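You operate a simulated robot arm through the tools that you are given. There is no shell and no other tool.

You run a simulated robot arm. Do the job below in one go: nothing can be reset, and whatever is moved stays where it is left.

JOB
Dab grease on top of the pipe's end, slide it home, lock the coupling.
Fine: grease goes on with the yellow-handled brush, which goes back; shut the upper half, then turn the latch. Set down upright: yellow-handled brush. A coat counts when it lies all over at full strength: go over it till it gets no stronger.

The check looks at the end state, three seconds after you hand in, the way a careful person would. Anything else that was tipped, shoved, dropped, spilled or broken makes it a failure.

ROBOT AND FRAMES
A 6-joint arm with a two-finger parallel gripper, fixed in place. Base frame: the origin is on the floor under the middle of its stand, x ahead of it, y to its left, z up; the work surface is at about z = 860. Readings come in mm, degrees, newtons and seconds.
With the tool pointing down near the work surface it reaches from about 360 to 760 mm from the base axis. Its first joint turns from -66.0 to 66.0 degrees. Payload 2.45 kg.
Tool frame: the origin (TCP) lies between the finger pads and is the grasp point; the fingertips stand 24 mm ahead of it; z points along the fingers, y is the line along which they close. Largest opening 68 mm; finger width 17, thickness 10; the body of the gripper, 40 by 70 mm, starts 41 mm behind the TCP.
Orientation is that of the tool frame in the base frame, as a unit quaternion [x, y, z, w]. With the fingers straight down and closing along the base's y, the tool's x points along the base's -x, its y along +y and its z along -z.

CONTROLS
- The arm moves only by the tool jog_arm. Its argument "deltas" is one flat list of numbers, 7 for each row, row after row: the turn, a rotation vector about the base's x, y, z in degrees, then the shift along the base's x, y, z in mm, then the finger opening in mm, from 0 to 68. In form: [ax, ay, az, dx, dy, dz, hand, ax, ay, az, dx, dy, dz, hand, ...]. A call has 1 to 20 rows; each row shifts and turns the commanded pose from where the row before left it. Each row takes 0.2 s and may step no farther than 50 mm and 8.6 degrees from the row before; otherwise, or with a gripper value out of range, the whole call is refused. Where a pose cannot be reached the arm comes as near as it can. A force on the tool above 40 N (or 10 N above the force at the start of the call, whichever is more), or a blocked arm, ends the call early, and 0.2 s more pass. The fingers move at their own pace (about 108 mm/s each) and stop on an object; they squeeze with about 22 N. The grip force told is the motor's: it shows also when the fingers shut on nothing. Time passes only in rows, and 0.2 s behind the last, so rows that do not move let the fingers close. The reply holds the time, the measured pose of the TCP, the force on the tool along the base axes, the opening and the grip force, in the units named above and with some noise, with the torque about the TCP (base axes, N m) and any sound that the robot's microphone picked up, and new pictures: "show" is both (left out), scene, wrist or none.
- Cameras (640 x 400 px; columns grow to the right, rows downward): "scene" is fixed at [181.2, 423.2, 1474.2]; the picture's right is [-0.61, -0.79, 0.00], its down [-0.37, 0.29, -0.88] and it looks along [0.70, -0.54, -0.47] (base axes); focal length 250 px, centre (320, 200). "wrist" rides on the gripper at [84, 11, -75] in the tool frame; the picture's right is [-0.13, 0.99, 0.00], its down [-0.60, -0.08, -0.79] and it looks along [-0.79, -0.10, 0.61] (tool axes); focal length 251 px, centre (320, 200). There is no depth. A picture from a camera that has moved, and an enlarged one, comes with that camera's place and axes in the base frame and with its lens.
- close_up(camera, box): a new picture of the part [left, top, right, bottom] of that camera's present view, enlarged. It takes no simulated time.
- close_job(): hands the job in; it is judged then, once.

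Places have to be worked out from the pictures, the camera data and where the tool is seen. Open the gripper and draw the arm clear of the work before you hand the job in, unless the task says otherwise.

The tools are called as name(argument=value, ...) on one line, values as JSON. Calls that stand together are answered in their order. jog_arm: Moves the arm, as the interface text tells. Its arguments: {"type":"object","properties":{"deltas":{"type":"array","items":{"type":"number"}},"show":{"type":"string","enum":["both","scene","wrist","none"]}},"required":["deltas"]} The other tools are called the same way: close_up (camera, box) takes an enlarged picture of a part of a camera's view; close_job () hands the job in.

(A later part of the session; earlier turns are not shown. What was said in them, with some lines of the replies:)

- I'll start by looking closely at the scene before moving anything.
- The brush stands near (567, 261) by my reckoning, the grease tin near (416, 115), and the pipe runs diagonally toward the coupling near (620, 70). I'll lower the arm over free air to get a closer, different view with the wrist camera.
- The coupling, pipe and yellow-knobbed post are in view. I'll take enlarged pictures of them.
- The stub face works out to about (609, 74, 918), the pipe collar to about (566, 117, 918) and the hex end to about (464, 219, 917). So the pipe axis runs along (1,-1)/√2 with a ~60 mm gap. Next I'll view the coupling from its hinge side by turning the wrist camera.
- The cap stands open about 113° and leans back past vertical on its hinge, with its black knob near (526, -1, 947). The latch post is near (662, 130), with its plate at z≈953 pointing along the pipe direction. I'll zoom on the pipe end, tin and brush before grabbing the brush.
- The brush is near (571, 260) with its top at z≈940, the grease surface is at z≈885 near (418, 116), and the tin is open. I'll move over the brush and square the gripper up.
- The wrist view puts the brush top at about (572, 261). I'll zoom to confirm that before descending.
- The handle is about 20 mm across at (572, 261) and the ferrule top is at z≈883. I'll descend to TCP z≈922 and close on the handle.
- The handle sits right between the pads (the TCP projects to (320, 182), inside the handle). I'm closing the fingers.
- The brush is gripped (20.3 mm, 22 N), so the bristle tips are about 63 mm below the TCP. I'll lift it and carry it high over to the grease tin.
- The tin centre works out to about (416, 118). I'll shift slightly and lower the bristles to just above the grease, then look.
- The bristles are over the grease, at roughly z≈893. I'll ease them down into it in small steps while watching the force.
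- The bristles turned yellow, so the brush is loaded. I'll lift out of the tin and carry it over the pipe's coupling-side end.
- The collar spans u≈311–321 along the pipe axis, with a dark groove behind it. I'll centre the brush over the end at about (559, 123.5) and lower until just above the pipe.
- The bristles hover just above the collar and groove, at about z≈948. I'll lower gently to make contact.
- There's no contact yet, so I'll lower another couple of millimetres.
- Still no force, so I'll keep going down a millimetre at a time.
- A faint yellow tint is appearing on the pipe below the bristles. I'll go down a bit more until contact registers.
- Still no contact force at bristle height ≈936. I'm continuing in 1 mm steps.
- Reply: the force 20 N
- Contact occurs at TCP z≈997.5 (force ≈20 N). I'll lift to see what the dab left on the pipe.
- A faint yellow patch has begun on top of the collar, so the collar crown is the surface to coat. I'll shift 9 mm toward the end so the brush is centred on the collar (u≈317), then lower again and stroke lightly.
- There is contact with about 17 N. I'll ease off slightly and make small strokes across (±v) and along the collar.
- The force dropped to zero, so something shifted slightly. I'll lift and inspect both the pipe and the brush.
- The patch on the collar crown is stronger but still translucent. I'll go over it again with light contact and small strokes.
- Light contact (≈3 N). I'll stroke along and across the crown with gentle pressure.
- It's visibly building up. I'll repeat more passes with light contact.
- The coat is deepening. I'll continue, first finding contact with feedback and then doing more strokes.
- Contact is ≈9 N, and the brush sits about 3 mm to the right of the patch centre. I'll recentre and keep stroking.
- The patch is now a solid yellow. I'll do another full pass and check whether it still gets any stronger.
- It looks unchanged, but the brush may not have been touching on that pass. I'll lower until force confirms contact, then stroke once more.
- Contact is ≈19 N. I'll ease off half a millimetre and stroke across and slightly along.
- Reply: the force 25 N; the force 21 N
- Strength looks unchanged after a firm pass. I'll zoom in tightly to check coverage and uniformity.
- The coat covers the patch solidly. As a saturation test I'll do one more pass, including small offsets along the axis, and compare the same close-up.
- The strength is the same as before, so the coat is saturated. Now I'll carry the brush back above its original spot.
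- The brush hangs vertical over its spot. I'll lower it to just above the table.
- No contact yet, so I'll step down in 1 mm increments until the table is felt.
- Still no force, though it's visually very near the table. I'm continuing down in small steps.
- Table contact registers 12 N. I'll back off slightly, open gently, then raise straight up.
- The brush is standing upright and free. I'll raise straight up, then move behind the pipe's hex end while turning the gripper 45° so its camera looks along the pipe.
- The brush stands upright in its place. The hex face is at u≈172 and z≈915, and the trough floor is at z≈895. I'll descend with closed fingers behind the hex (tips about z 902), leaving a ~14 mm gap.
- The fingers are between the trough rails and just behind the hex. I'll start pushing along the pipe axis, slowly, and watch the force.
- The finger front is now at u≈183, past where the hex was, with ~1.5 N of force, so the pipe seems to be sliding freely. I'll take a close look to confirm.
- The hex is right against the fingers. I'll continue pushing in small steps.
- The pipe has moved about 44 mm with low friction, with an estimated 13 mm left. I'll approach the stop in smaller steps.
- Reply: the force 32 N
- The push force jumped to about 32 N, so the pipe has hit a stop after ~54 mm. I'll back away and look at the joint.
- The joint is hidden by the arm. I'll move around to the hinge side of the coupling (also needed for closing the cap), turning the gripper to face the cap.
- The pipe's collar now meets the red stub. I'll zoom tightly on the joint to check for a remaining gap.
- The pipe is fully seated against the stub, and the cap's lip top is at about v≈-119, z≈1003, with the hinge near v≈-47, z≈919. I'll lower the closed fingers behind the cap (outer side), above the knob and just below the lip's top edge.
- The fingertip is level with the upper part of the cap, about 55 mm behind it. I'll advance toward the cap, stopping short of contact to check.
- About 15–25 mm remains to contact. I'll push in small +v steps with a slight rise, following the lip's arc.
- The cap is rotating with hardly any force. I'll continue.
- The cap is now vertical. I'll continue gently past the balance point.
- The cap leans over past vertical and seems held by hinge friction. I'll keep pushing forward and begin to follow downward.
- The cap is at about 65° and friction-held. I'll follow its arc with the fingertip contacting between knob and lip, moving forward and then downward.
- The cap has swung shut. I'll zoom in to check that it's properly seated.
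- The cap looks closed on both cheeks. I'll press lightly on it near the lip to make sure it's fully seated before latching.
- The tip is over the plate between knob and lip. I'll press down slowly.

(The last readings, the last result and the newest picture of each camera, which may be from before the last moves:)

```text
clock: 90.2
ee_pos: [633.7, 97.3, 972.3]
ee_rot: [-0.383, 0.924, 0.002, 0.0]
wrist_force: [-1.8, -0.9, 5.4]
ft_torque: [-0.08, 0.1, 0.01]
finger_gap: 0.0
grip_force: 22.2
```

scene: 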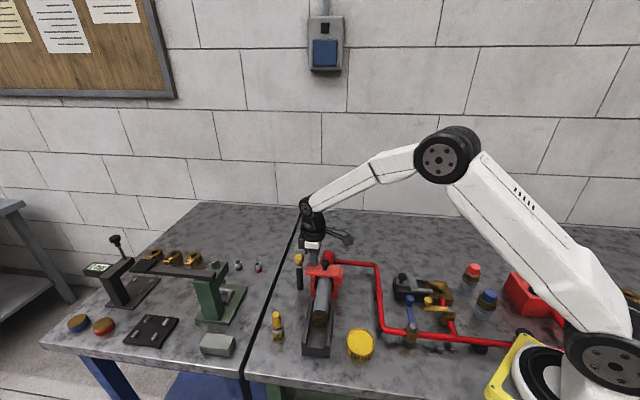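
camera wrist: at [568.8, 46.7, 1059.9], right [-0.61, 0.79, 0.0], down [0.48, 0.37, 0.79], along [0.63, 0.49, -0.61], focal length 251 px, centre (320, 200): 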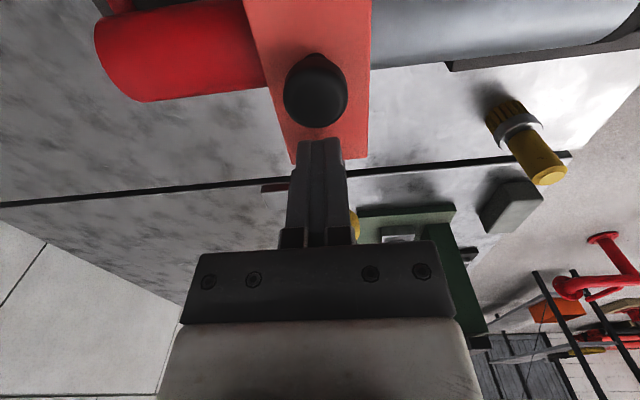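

Contact is at tip z≈948, as predicted for the fully closed position. I'll press a touch more, then raise.

jog_arm(deltas=[0, 0, 0, 0, 0, -0.8, 0, 0, 0, 0, 0, 0, 0, 0], show="none")

jog_arm(deltas=[0, 0, 0, 0, 0, 5, 0, 0, 0, 0, 0, 0, 30, 0, 0, 0, 0, 0, 0, 50, 0, 0, 0, 0, 0, 0, 0, 0], show="both")

close_up(camera="scene", box=[288, 245, 348, 295])

close_up(camera="wrist", box=[200, 60, 440, 250])

```text
clock: 90.8
ee_pos: [635.2, 98.4, 973.2]
ee_rot: [-0.383, 0.924, 0.002, 0.002]
wrist_force: [-4.7, -2.8, 15.1]
ft_torque: [-0.2, 0.19, -0.01]
finger_gap: 0.0
grip_force: 21.5
```

```text
clock: 91.8
ee_pos: [635.1, 97.0, 1059.0]
ee_rot: [-0.383, 0.924, 0.001, 0.0]
wrist_force: [-0.4, -0.1, -0.8]
ft_torque: [-0.01, -0.02, 0.02]
finger_gap: 0.0
grip_force: 22.2
camera wrist: at [568.4, 45.9, 1133.6], right [-0.61, 0.79, 0.0], down [0.48, 0.37, 0.79], along [0.63, 0.49, -0.61], focal length 251 px, centre (320, 200)
```

scene: 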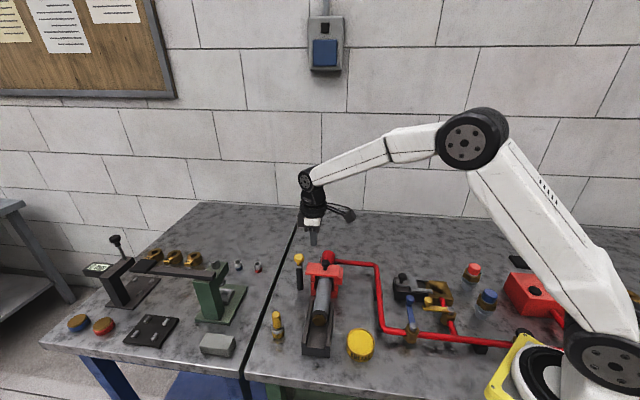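
wrist: 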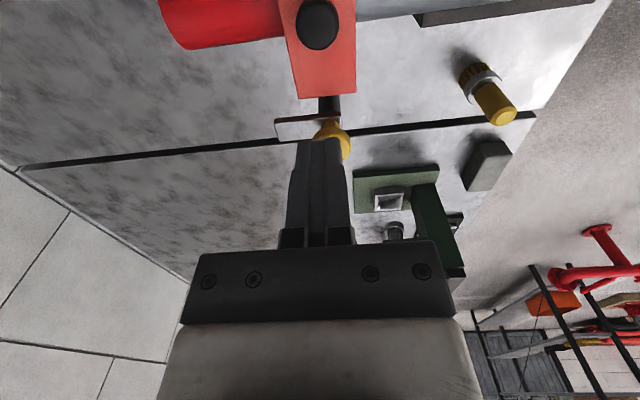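

```text
8.00 times, centred on (318, 270) of scene
camera zoom: at [181.2, 423.2, 1474.2], right [-0.61, -0.79, 0.0], down [-0.37, 0.29, -0.88], along [0.7, -0.54, -0.47], focal length 1998 px, centre (336, -360)
```

zoom: 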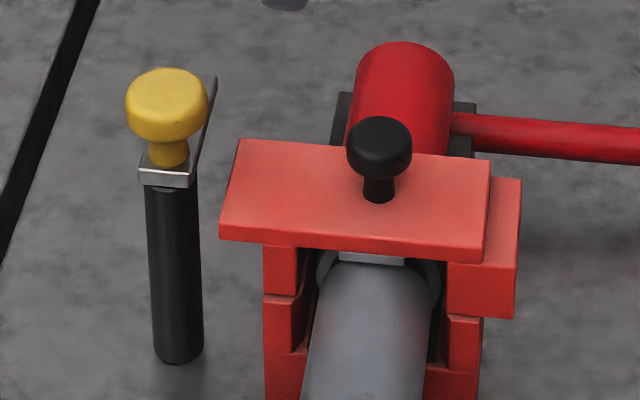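

```text
2.11 times, centred on (320, 155) of wrist
camera zoom: at [568.4, 45.9, 1133.6], right [-0.61, 0.79, 0.0], down [0.48, 0.37, 0.79], along [0.63, 0.49, -0.61], focal length 529 px, centre (320, 295)
```

zoom: 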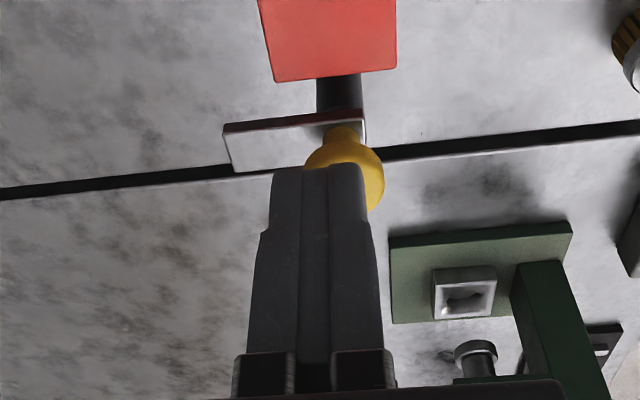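

The cap is seated (15 N press, no movement). Now for the latch: I'll open the fingers and move above the yellow knob near (662.5, 130.5).

jog_arm(deltas=[0, 0, 0, 13.7, 16.5, 0, 68, 0, 0, 0, 13.7, 16.5, 0, 68, 0, 0, 0, 0, 0, 0, 68], show="both")

close_up(camera="wrist", box=[220, 0, 420, 160])

```text
clock: 92.6
ee_pos: [661.7, 132.2, 1057.1]
ee_rot: [-0.383, 0.924, 0.001, 0.0]
wrist_force: [0.2, 0.3, 0.7]
ft_torque: [0.0, 0.01, 0.0]
finger_gap: 68.1
grip_force: 0.0
camera wrist: at [596.0, 79.7, 1132.7], right [-0.61, 0.79, 0.0], down [0.48, 0.37, 0.79], along [0.63, 0.49, -0.61], focal length 251 px, centre (320, 200)
```

scene: 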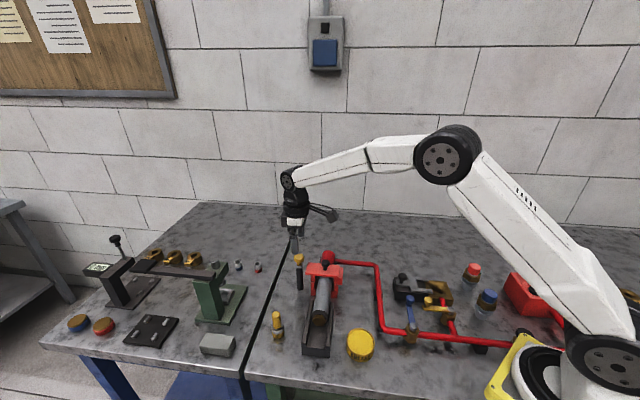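
wrist: 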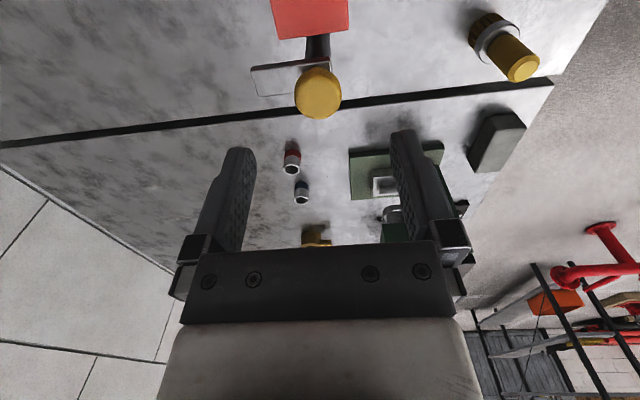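

```text
2.50 times, centred on (320, 80) of wrist
camera zoom: at [596.0, 79.7, 1132.7], right [-0.61, 0.79, 0.0], down [0.48, 0.37, 0.79], along [0.63, 0.49, -0.61], focal length 629 px, centre (320, 500)
```

zoom: 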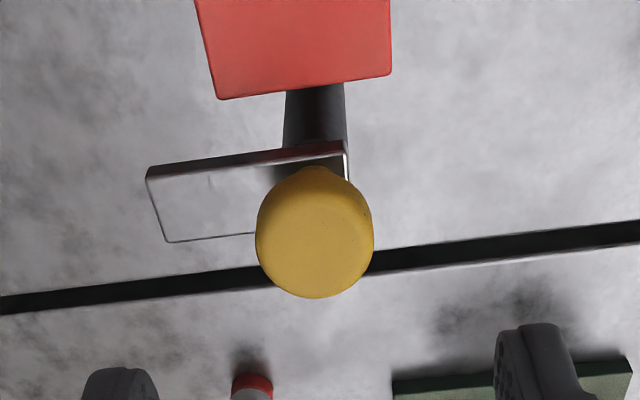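

The knob centre is at u≈377.5, v≈78.7, so I need a 3 mm shift along u. I'll shift and descend so the pads straddle the knob (tips about 962, above the latch plate).

jog_arm(deltas=[0, 0, 0, 2.15, -2.15, -30, 68, 0, 0, 0, 0, 0, -30, 68, 0, 0, 0, 0, 0, -11, 68, 0, 0, 0, 0, 0, 0, 68], show="both")

close_up(camera="wrist", box=[200, 60, 440, 260])

close_up(camera="scene", box=[280, 235, 340, 285])

```text
clock: 93.6
ee_pos: [665.4, 128.5, 985.9]
ee_rot: [-0.382, 0.924, 0.001, 0.001]
wrist_force: [0.4, 0.2, 0.2]
ft_torque: [-0.05, -0.04, 0.02]
finger_gap: 67.9
grip_force: 0.0
camera wrist: at [598.4, 77.1, 1060.9], right [-0.61, 0.79, 0.0], down [0.48, 0.37, 0.79], along [0.63, 0.49, -0.61], focal length 251 px, centre (320, 200)
```

scene: 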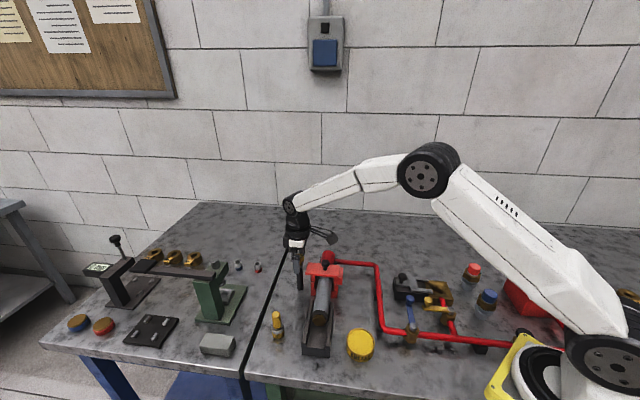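
wrist: 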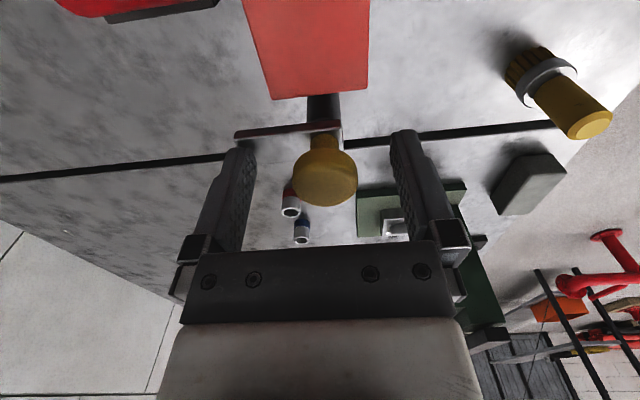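

```text
2.00 times, centred on (320, 160) of wrist
camera zoom: at [598.4, 77.1, 1060.9], right [-0.61, 0.79, 0.0], down [0.48, 0.37, 0.79], along [0.63, 0.49, -0.61], focal length 503 px, centre (320, 280)
```

zoom: 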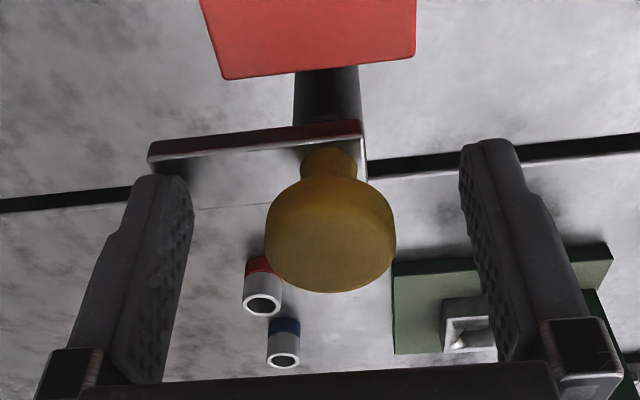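

```text
8.00 times, centred on (310, 260) of scene
camera zoom: at [181.2, 423.2, 1474.2], right [-0.61, -0.79, 0.0], down [-0.37, 0.29, -0.88], along [0.7, -0.54, -0.47], focal length 1998 px, centre (400, -280)
```

zoom: 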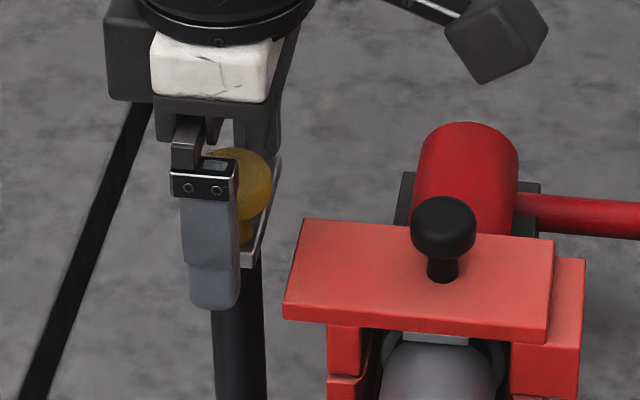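

The knob sits about 2 mm toward -u of the grasp centre. I'll correct that and close on it.

jog_arm(deltas=[0, 0, 0, -1.5, 1.5, 0, 68, 0, 0, 0, 0, 0, 0, 45, 0, 0, 0, 0, 0, 0, 36, 0, 0, 0, 0, 0, 0, 33], show="wrist")

close_up(camera="wrist", box=[200, 60, 440, 260])

```text
clock: 94.6
ee_pos: [663.6, 130.9, 986.4]
ee_rot: [-0.383, 0.924, 0.001, 0.0]
wrist_force: [0.2, 0.2, -0.2]
ft_torque: [-0.02, 0.02, 0.03]
finger_gap: 33.1
grip_force: 0.0
camera wrist: at [596.9, 78.9, 1061.6], right [-0.61, 0.79, 0.0], down [0.48, 0.37, 0.79], along [0.63, 0.49, -0.61], focal length 251 px, centre (320, 200)
```

wrist: 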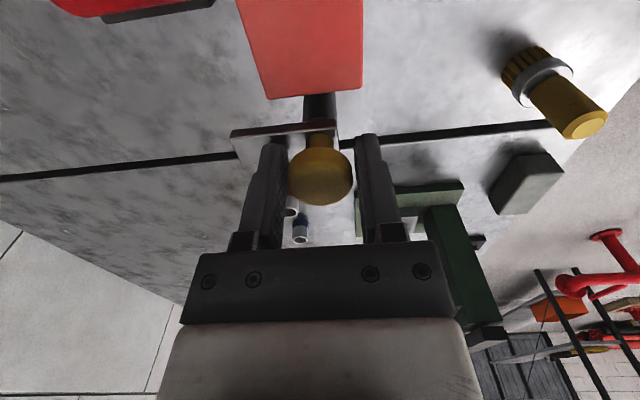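

```text
2.00 times, centred on (320, 160) of wrist
camera zoom: at [596.9, 78.9, 1061.6], right [-0.61, 0.79, 0.0], down [0.48, 0.37, 0.79], along [0.63, 0.49, -0.61], focal length 503 px, centre (320, 280)
```

zoom: 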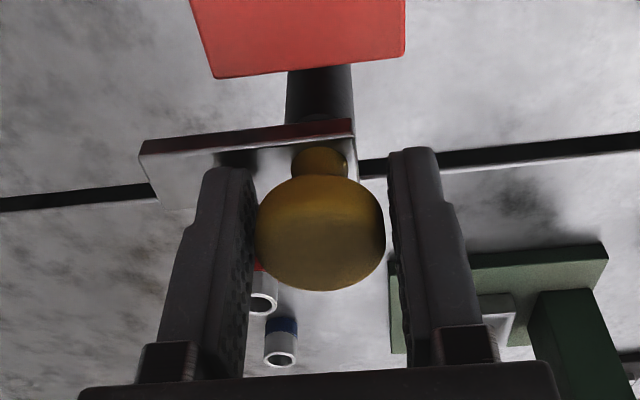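

The knob is now centred between the pads. I'll close firmly on it.

jog_arm(deltas=[0, 0, 0, 0, 0, 0, 25, 0, 0, 0, 0, 0, 0, 10, 0, 0, 0, 0, 0, 0, 0, 0, 0, 0, 0, 0, 0, 0], show="none")

```text
clock: 95.6
ee_pos: [663.3, 131.0, 986.3]
ee_rot: [-0.383, 0.924, 0.001, 0.0]
wrist_force: [1.6, -0.4, -0.9]
ft_torque: [0.06, -0.05, -0.01]
finger_gap: 29.5
grip_force: 42.8
```

Gripped (29.5 mm). I'll twist clockwise (seen from above) a little to see whether the latch turns and in which sense its plate swings.

jog_arm(deltas=[0, 0, -4, 0, 0, 0, 0, 0, 0, -4, 0, 0, 0, 0, 0, 0, -4, 0, 0, 0, 0, 0, 0, -4, 0, 0, 0, 0, 0, 0, 0, 0, 0, 0, 0], show="both")

close_up(camera="wrist", box=[200, 60, 440, 260])

close_up(camera="scene", box=[280, 235, 340, 285])

```text
clock: 96.8
ee_pos: [663.0, 130.8, 985.2]
ee_rot: [-0.25, 0.968, 0.001, 0.001]
wrist_force: [1.4, -0.2, -0.9]
ft_torque: [-0.02, -0.13, 0.03]
finger_gap: 29.7
grip_force: 43.4
camera wrist: at [585.0, 99.6, 1061.5], right [-0.37, 0.93, 0.0], down [0.57, 0.22, 0.79], along [0.74, 0.29, -0.61], focal length 251 px, centre (320, 200)
```

scene: 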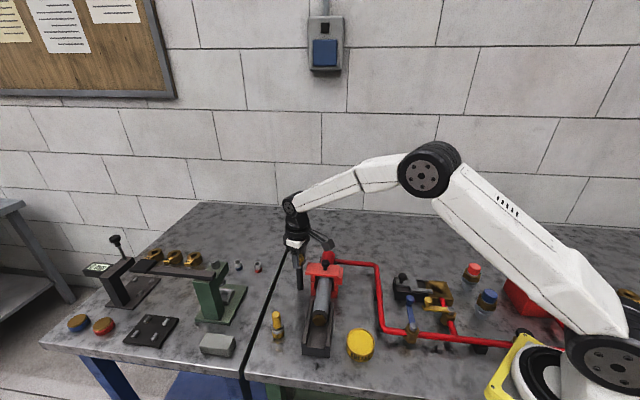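
wrist: 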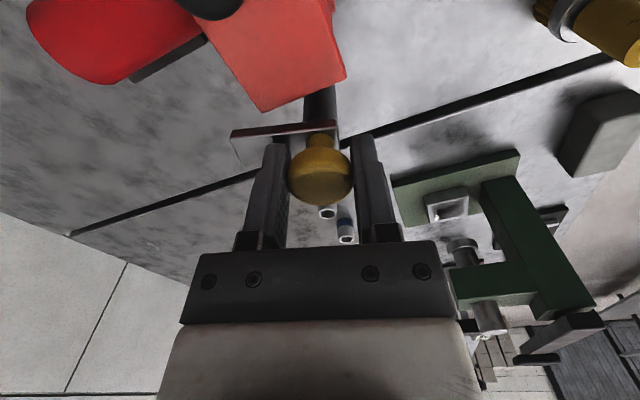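

```text
2.00 times, centred on (320, 160) of wrist
camera zoom: at [585.0, 99.6, 1061.5], right [-0.37, 0.93, 0.0], down [0.57, 0.22, 0.79], along [0.74, 0.29, -0.61], focal length 503 px, centre (320, 280)
```

zoom: 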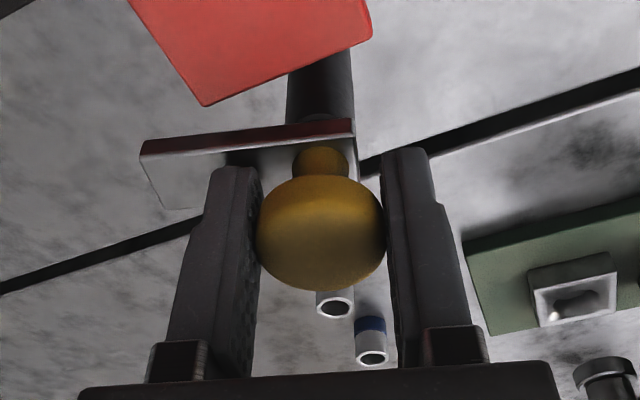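

```text
8.00 times, centred on (310, 260) of scene
camera zoom: at [181.2, 423.2, 1474.2], right [-0.61, -0.79, 0.0], down [-0.37, 0.29, -0.88], along [0.7, -0.54, -0.47], focal length 1998 px, centre (400, -280)
```

zoom: 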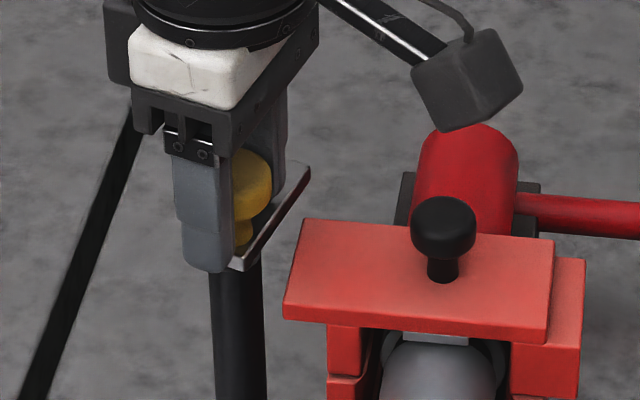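

The latch plate turns with the knob, swinging toward the cap's lip. I'll continue the twist, checking midway.

jog_arm(deltas=[0, 0, -5, 0, 0, 0, 0, 0, 0, -5, 0, 0, 0, 0, 0, 0, -5, 0, 0, 0, 0, 0, 0, -5, 0, 0, 0, 0, 0, 0, -5, 0, 0, 0, 0, 0, 0, -5, 0, 0, 0, 0, 0, 0, -5, 0, 0, 0, 0, 0, 0, -5, 0, 0, 0, 0, 0, 0, 0, 0, 0, 0, 0], show="both")

close_up(camera="wrist", box=[200, 60, 440, 260])

close_up(camera="scene", box=[280, 235, 340, 285])

```text
clock: 98.8
ee_pos: [663.0, 132.0, 986.7]
ee_rot: [0.096, 0.995, 0.001, 0.001]
wrist_force: [0.6, 14.4, -2.1]
ft_torque: [0.1, -0.17, 0.04]
finger_gap: 29.3
grip_force: 43.2
camera wrist: at [583.2, 158.5, 1061.6], right [0.32, 0.95, 0.0], down [0.58, -0.19, 0.79], along [0.75, -0.25, -0.61], focal length 251 px, centre (320, 200)
```

scene: 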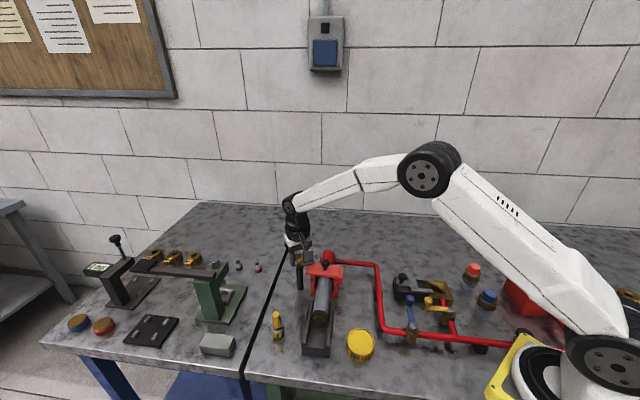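
wrist: 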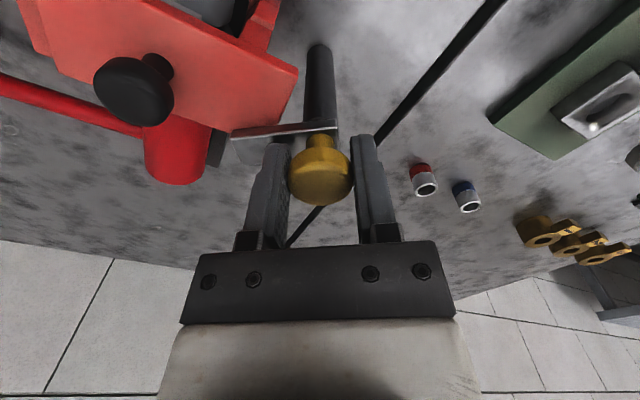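

```text
2.00 times, centred on (320, 160) of wrist
camera zoom: at [583.2, 158.5, 1061.6], right [0.32, 0.95, 0.0], down [0.58, -0.19, 0.79], along [0.75, -0.25, -0.61], focal length 503 px, centre (320, 280)
```

zoom: 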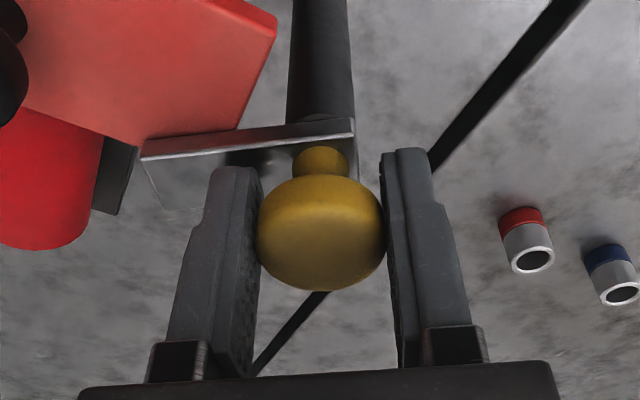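

```text
8.00 times, centred on (310, 260) of scene
camera zoom: at [181.2, 423.6, 1474.0], right [-0.61, -0.79, 0.0], down [-0.37, 0.29, -0.88], along [0.7, -0.54, -0.47], focal length 1998 px, centre (400, -280)
```

zoom: 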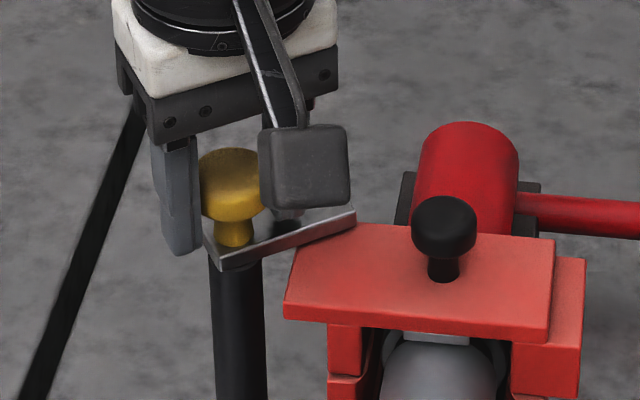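

The plate is sliding over the lip's corner. There's ~14 N of side load in +y, so I'll relieve it with a 1 mm shift and continue the twist.

jog_arm(deltas=[0, 0, 0, 0, 1, 0, 0, 0, 0, -5, 0, 0, 0, 0, 0, 0, -5, 0, 0, 0, 0, 0, 0, -5, 0, 0, 0, 0, 0, 0, -5, 0, 0, 0, 0, 0, 0, 0, 0, 0, 0, 0], show="none")

close_up(camera="wrist", box=[150, 20, 440, 260])

close_up(camera="scene", box=[280, 235, 340, 285])

```text
clock: 100.2
ee_pos: [663.7, 131.5, 987.0]
ee_rot: [0.268, 0.964, 0.0, 0.0]
wrist_force: [1.2, 11.3, -3.5]
ft_torque: [0.32, 0.37, 0.01]
finger_gap: 29.5
grip_force: 43.4
```

```text
1.67 times, centred on (295, 140) of wrist
camera zoom: at [597.3, 185.0, 1061.6], right [0.62, 0.78, 0.0], down [0.47, -0.38, 0.79], along [0.62, -0.49, -0.61], focal length 419 px, centre (362, 300)
```

zoom: 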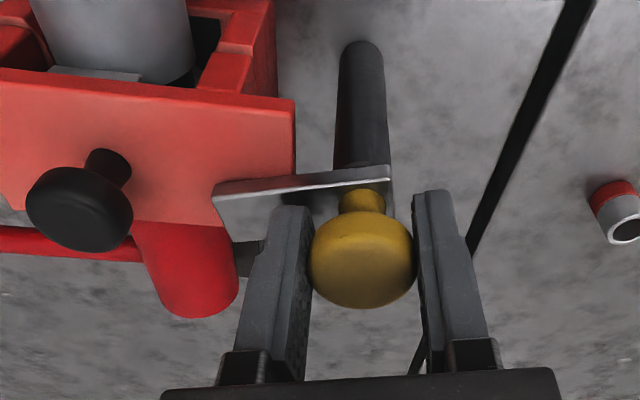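

```text
8.00 times, centred on (310, 260) of scene
camera zoom: at [181.3, 423.6, 1474.0], right [-0.61, -0.79, 0.0], down [-0.37, 0.29, -0.88], along [0.7, -0.54, -0.47], focal length 1998 px, centre (400, -280)
```

zoom: 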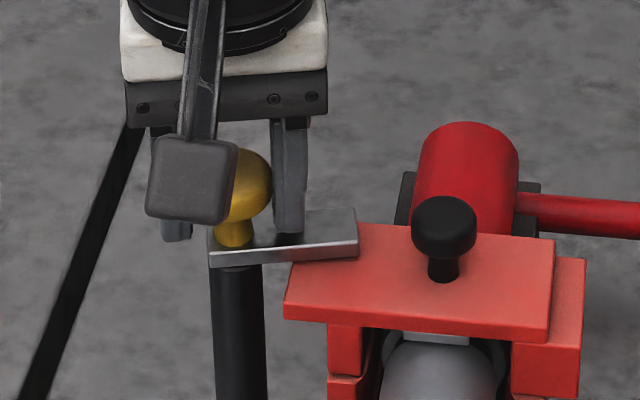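

The latch plate is over the lip, having turned 76°. I'll finish the remaining ~14° and watch the torque for an end stop.

jog_arm(deltas=[0, 0, -4, 0, 0.8, 0, 0, 0, 0, -4, 0, 0, 0, 0, 0, 0, -4, 0, 0, 0, 0, 0, 0, -2, 0, 0, 0, 0, 0, 0, 0, 0, 0, 0, 0], show="none")

close_up(camera="wrist", box=[150, 20, 440, 260])

close_up(camera="scene", box=[280, 235, 340, 285])

```text
clock: 101.4
ee_pos: [662.8, 132.2, 986.1]
ee_rot: [0.382, 0.924, 0.0, 0.002]
wrist_force: [1.4, 5.0, -5.0]
ft_torque: [0.01, 0.03, 0.0]
finger_gap: 29.6
grip_force: 43.2
```

```text
1.67 times, centred on (295, 140) of wrist
camera zoom: at [612.2, 199.8, 1061.6], right [0.79, 0.61, 0.0], down [0.37, -0.48, 0.79], along [0.49, -0.63, -0.61], focal length 419 px, centre (362, 300)
```

zoom: 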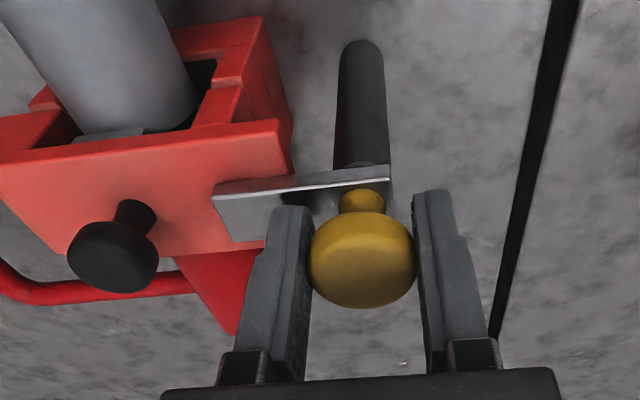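

```text
8.00 times, centred on (310, 260) of scene
camera zoom: at [181.3, 423.4, 1474.1], right [-0.61, -0.79, 0.0], down [-0.37, 0.29, -0.88], along [0.7, -0.54, -0.47], focal length 1998 px, centre (400, -280)
```

zoom: 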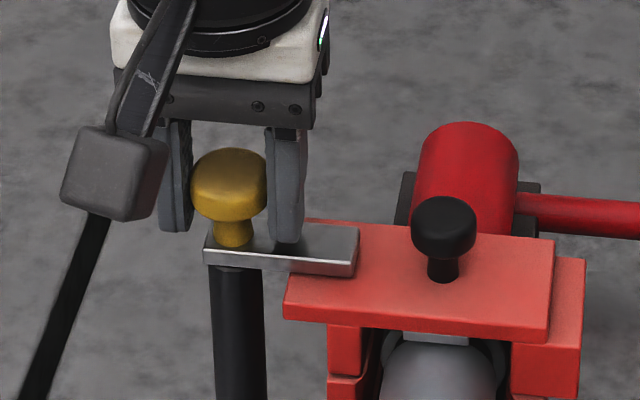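

The plate now lies square across the lip (90°). I'll nudge a few degrees more to feel for an end stop.

jog_arm(deltas=[0, 0, -2, 0, 0.4, 0, 0, 0, 0, -2, 0, 0, 0, 0, 0, 0, 0, 0, 0, 0, 0], show="none")

close_up(camera="scene", box=[280, 235, 340, 285])

close_up(camera="wrist", box=[150, 20, 440, 260])

```text
clock: 102.2
ee_pos: [663.8, 133.3, 986.1]
ee_rot: [0.415, 0.91, 0.0, 0.002]
wrist_force: [-0.2, -0.9, -2.1]
ft_torque: [-0.16, -0.06, 0.38]
finger_gap: 29.4
grip_force: 43.3
```

```text
8.00 times, centred on (310, 260) of scene
camera zoom: at [181.2, 423.2, 1474.2], right [-0.61, -0.79, 0.0], down [-0.37, 0.29, -0.88], along [0.7, -0.54, -0.47], focal length 1998 px, centre (400, -280)
```

zoom: 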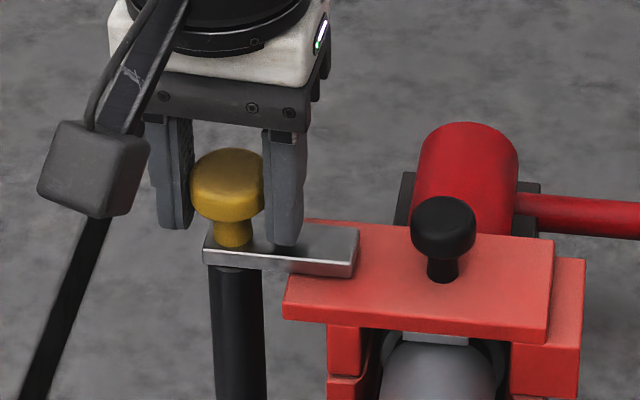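

```text
1.67 times, centred on (295, 140) of wrist
camera zoom: at [617.1, 203.4, 1061.7], right [0.83, 0.55, 0.0], down [0.33, -0.51, 0.79], along [0.44, -0.66, -0.61], focal length 419 px, centre (362, 300)
```

zoom: 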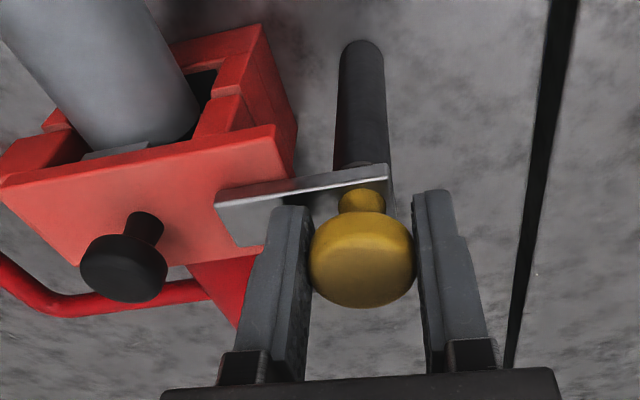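

Torque about z rose to 0.38 N·m while the plate stayed put, so the latch is at its end stop. I'll release by opening moderately, then lift straight up.

jog_arm(deltas=[0, 0, 0, 0, 0, 0, 34, 0, 0, 0, 0, 0, 0, 46, 0, 0, 0, 0, 0, 0, 46, 0, 0, 0, 0, 0, 25, 46, 0, 0, 0, 0, 0, 45, 46, 0, 0, 0, 0, 0, 45, 46, 0, 0, 0, 0, 0, 0, 46], show="both")

close_up(camera="scene", box=[280, 245, 360, 305])

close_up(camera="wrist", box=[180, 0, 460, 200])

```text
clock: 103.8
ee_pos: [662.8, 133.1, 1101.5]
ee_rot: [0.415, 0.91, 0.0, 0.001]
wrist_force: [0.4, 0.3, -0.1]
ft_torque: [-0.01, 0.02, -0.01]
finger_gap: 45.9
grip_force: 0.0
camera wrist: at [616.5, 204.1, 1177.1], right [0.83, 0.55, 0.0], down [0.34, -0.51, 0.79], along [0.44, -0.66, -0.61], focal length 251 px, centre (320, 200)
```

scene: 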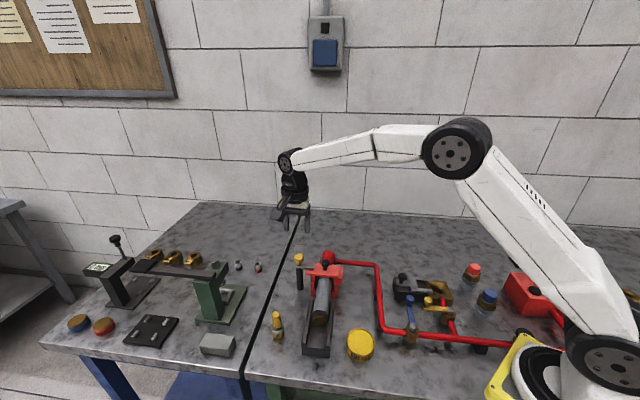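
wrist: 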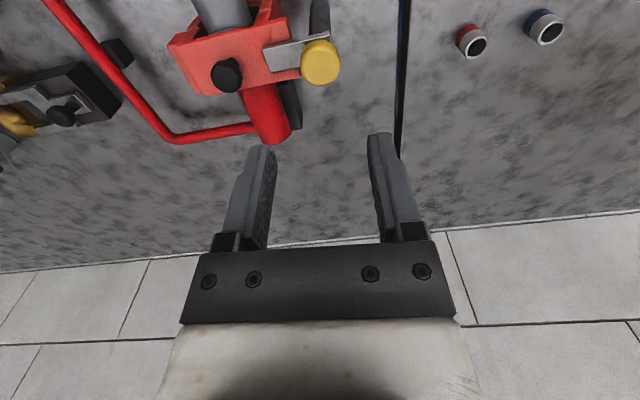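

```text
6.67 times, centred on (320, 275) of scene
camera zoom: at [181.2, 423.2, 1474.2], right [-0.61, -0.79, 0.0], down [-0.37, 0.29, -0.88], along [0.7, -0.54, -0.47], focal length 1665 px, centre (320, -300)
```

zoom: 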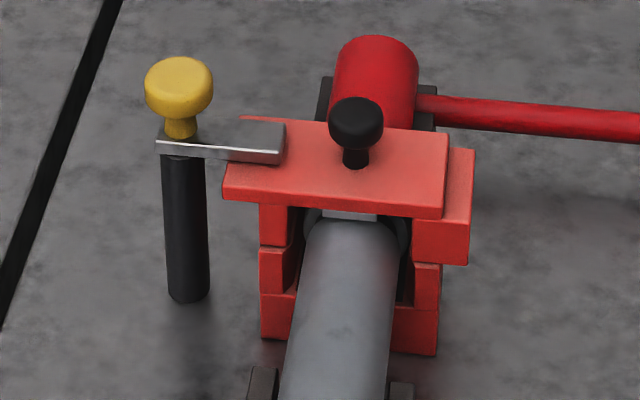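

```text
2.00 times, centred on (320, 100) of wrist
camera zoom: at [616.5, 204.1, 1177.1], right [0.83, 0.55, 0.0], down [0.34, -0.51, 0.79], along [0.44, -0.66, -0.61], focal length 503 px, centre (320, 400)
```

zoom: 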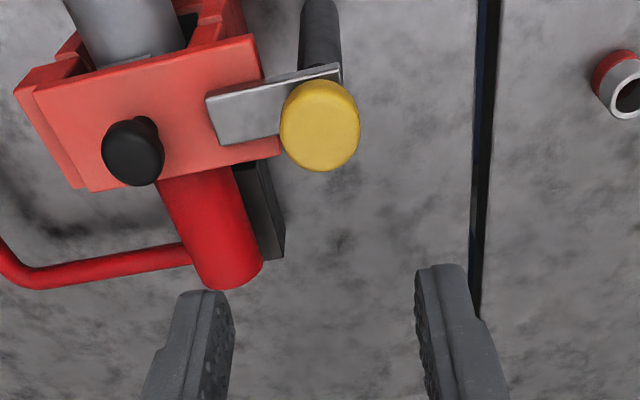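

The coupling is shut and the latch plate lies across the lip at its stop. I'll draw the arm up and clear, opening the gripper fully, then inspect everything once more.

jog_arm(deltas=[0, 0, 0, 0, 0, 45, 68, 0, 0, 8, -28, 0, 35, 68, 0, 0, 8, -28, 0, 35, 68, 0, 0, 8, -28, 0, 35, 68, 0, 0, 8, -28, 0, 35, 68, 0, 0, 8, -30, 0, 35, 68, 0, 0, 8, -30, -5, 10, 68, 0, 0, 0, 0, 0, 0, 68], show="both")

close_up(camera="scene", box=[240, 235, 400, 375])

close_up(camera="wrist", box=[180, 0, 440, 160])

close_up(camera="scene", box=[260, 305, 295, 350])

```text
clock: 105.6
ee_pos: [492.9, 126.4, 1329.9]
ee_rot: [0.007, 1.0, 0.0, 0.001]
wrist_force: [0.2, 0.3, 0.8]
ft_torque: [-0.03, -0.03, 0.02]
finger_gap: 68.0
grip_force: 0.0
camera wrist: at [408.5, 139.0, 1406.1], right [0.14, 0.99, 0.0], down [0.6, -0.09, 0.79], along [0.79, -0.11, -0.61], focal length 251 px, centre (320, 200)
```

scene: 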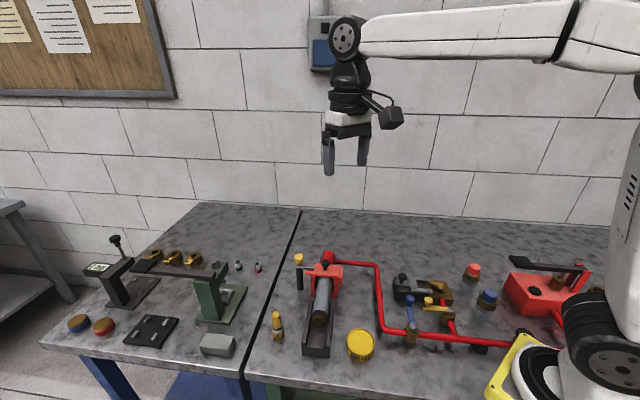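
wrist: 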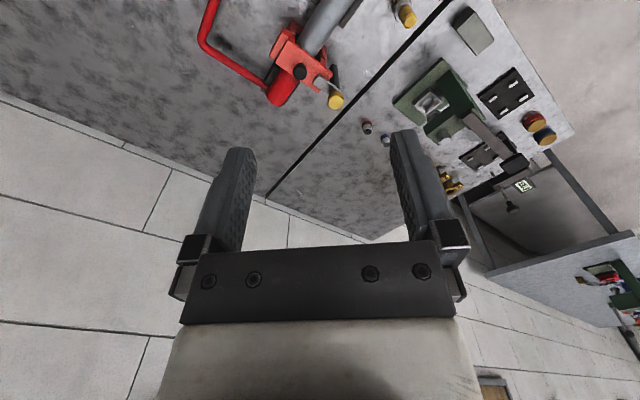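

```text
2.86 times, centred on (320, 305) of scene
camera zoom: at [181.1, 423.2, 1474.2], right [-0.61, -0.79, 0.0], down [-0.37, 0.29, -0.88], along [0.7, -0.54, -0.47], focal length 714 px, centre (320, -100)
```

zoom: 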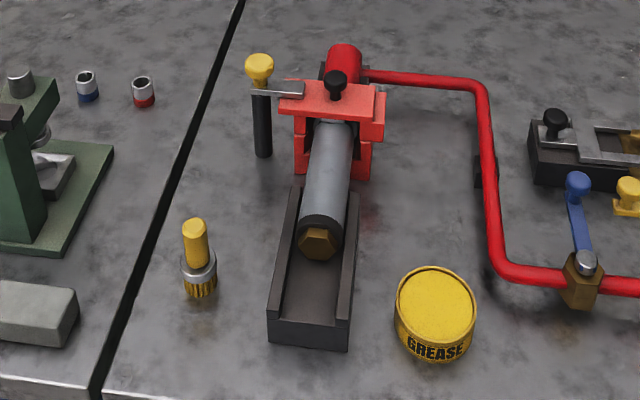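

```text
2.46 times, centred on (310, 80) of wrist
camera zoom: at [408.5, 139.0, 1406.1], right [0.14, 0.99, 0.0], down [0.6, -0.09, 0.79], along [0.79, -0.11, -0.61], focal length 619 px, centre (345, 495)
```

zoom: 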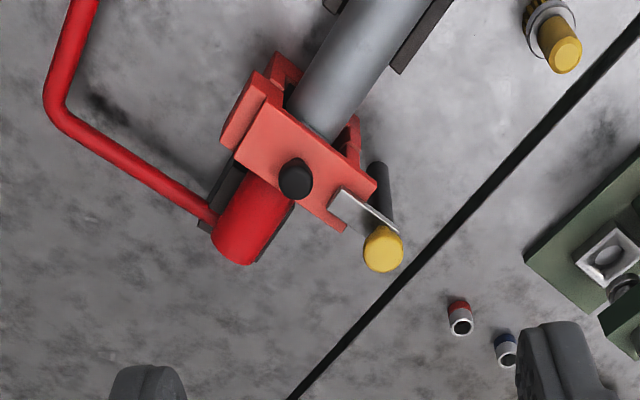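

```text
8.89 times, centred on (278, 328) of scene
camera zoom: at [181.1, 423.2, 1474.2], right [-0.61, -0.79, 0.0], down [-0.37, 0.29, -0.88], along [0.7, -0.54, -0.47], focal length 2220 px, centre (698, -933)
```

zoom: 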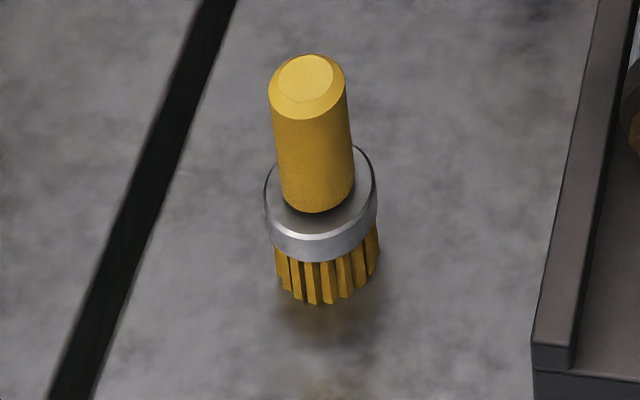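

The pipe is greased and seated, the cap is shut, and the latch is turned to its stop. The brush is upright in its original place, the tin and the other items look undisturbed, and the arm is clear with the gripper open. I'm handing the job in.

close_job()

```text
The job is handed in.
```

The job is done and handed in; the check's result hasn't come back. As last seen in the pictures:

- **Grease:** The top of the pipe's end collar has a solid yellow coat. I went over it until further passes made it no stronger.
- **Pipe:** It slid about 54 mm until it stopped firmly at around 32 N. A close-up then showed the collar flush against the red stub with no gap.
- **Coupling:** The upper half is shut. A light press at about 15 N found it fully seated. The latch is turned 90° over the lip, to its end stop.
- **Brush:** It stands upright at its original spot. Its bristles still carry grease.
- **Everything else:** Nothing else looked moved, tipped or spilled. The arm is clear with the gripper open.
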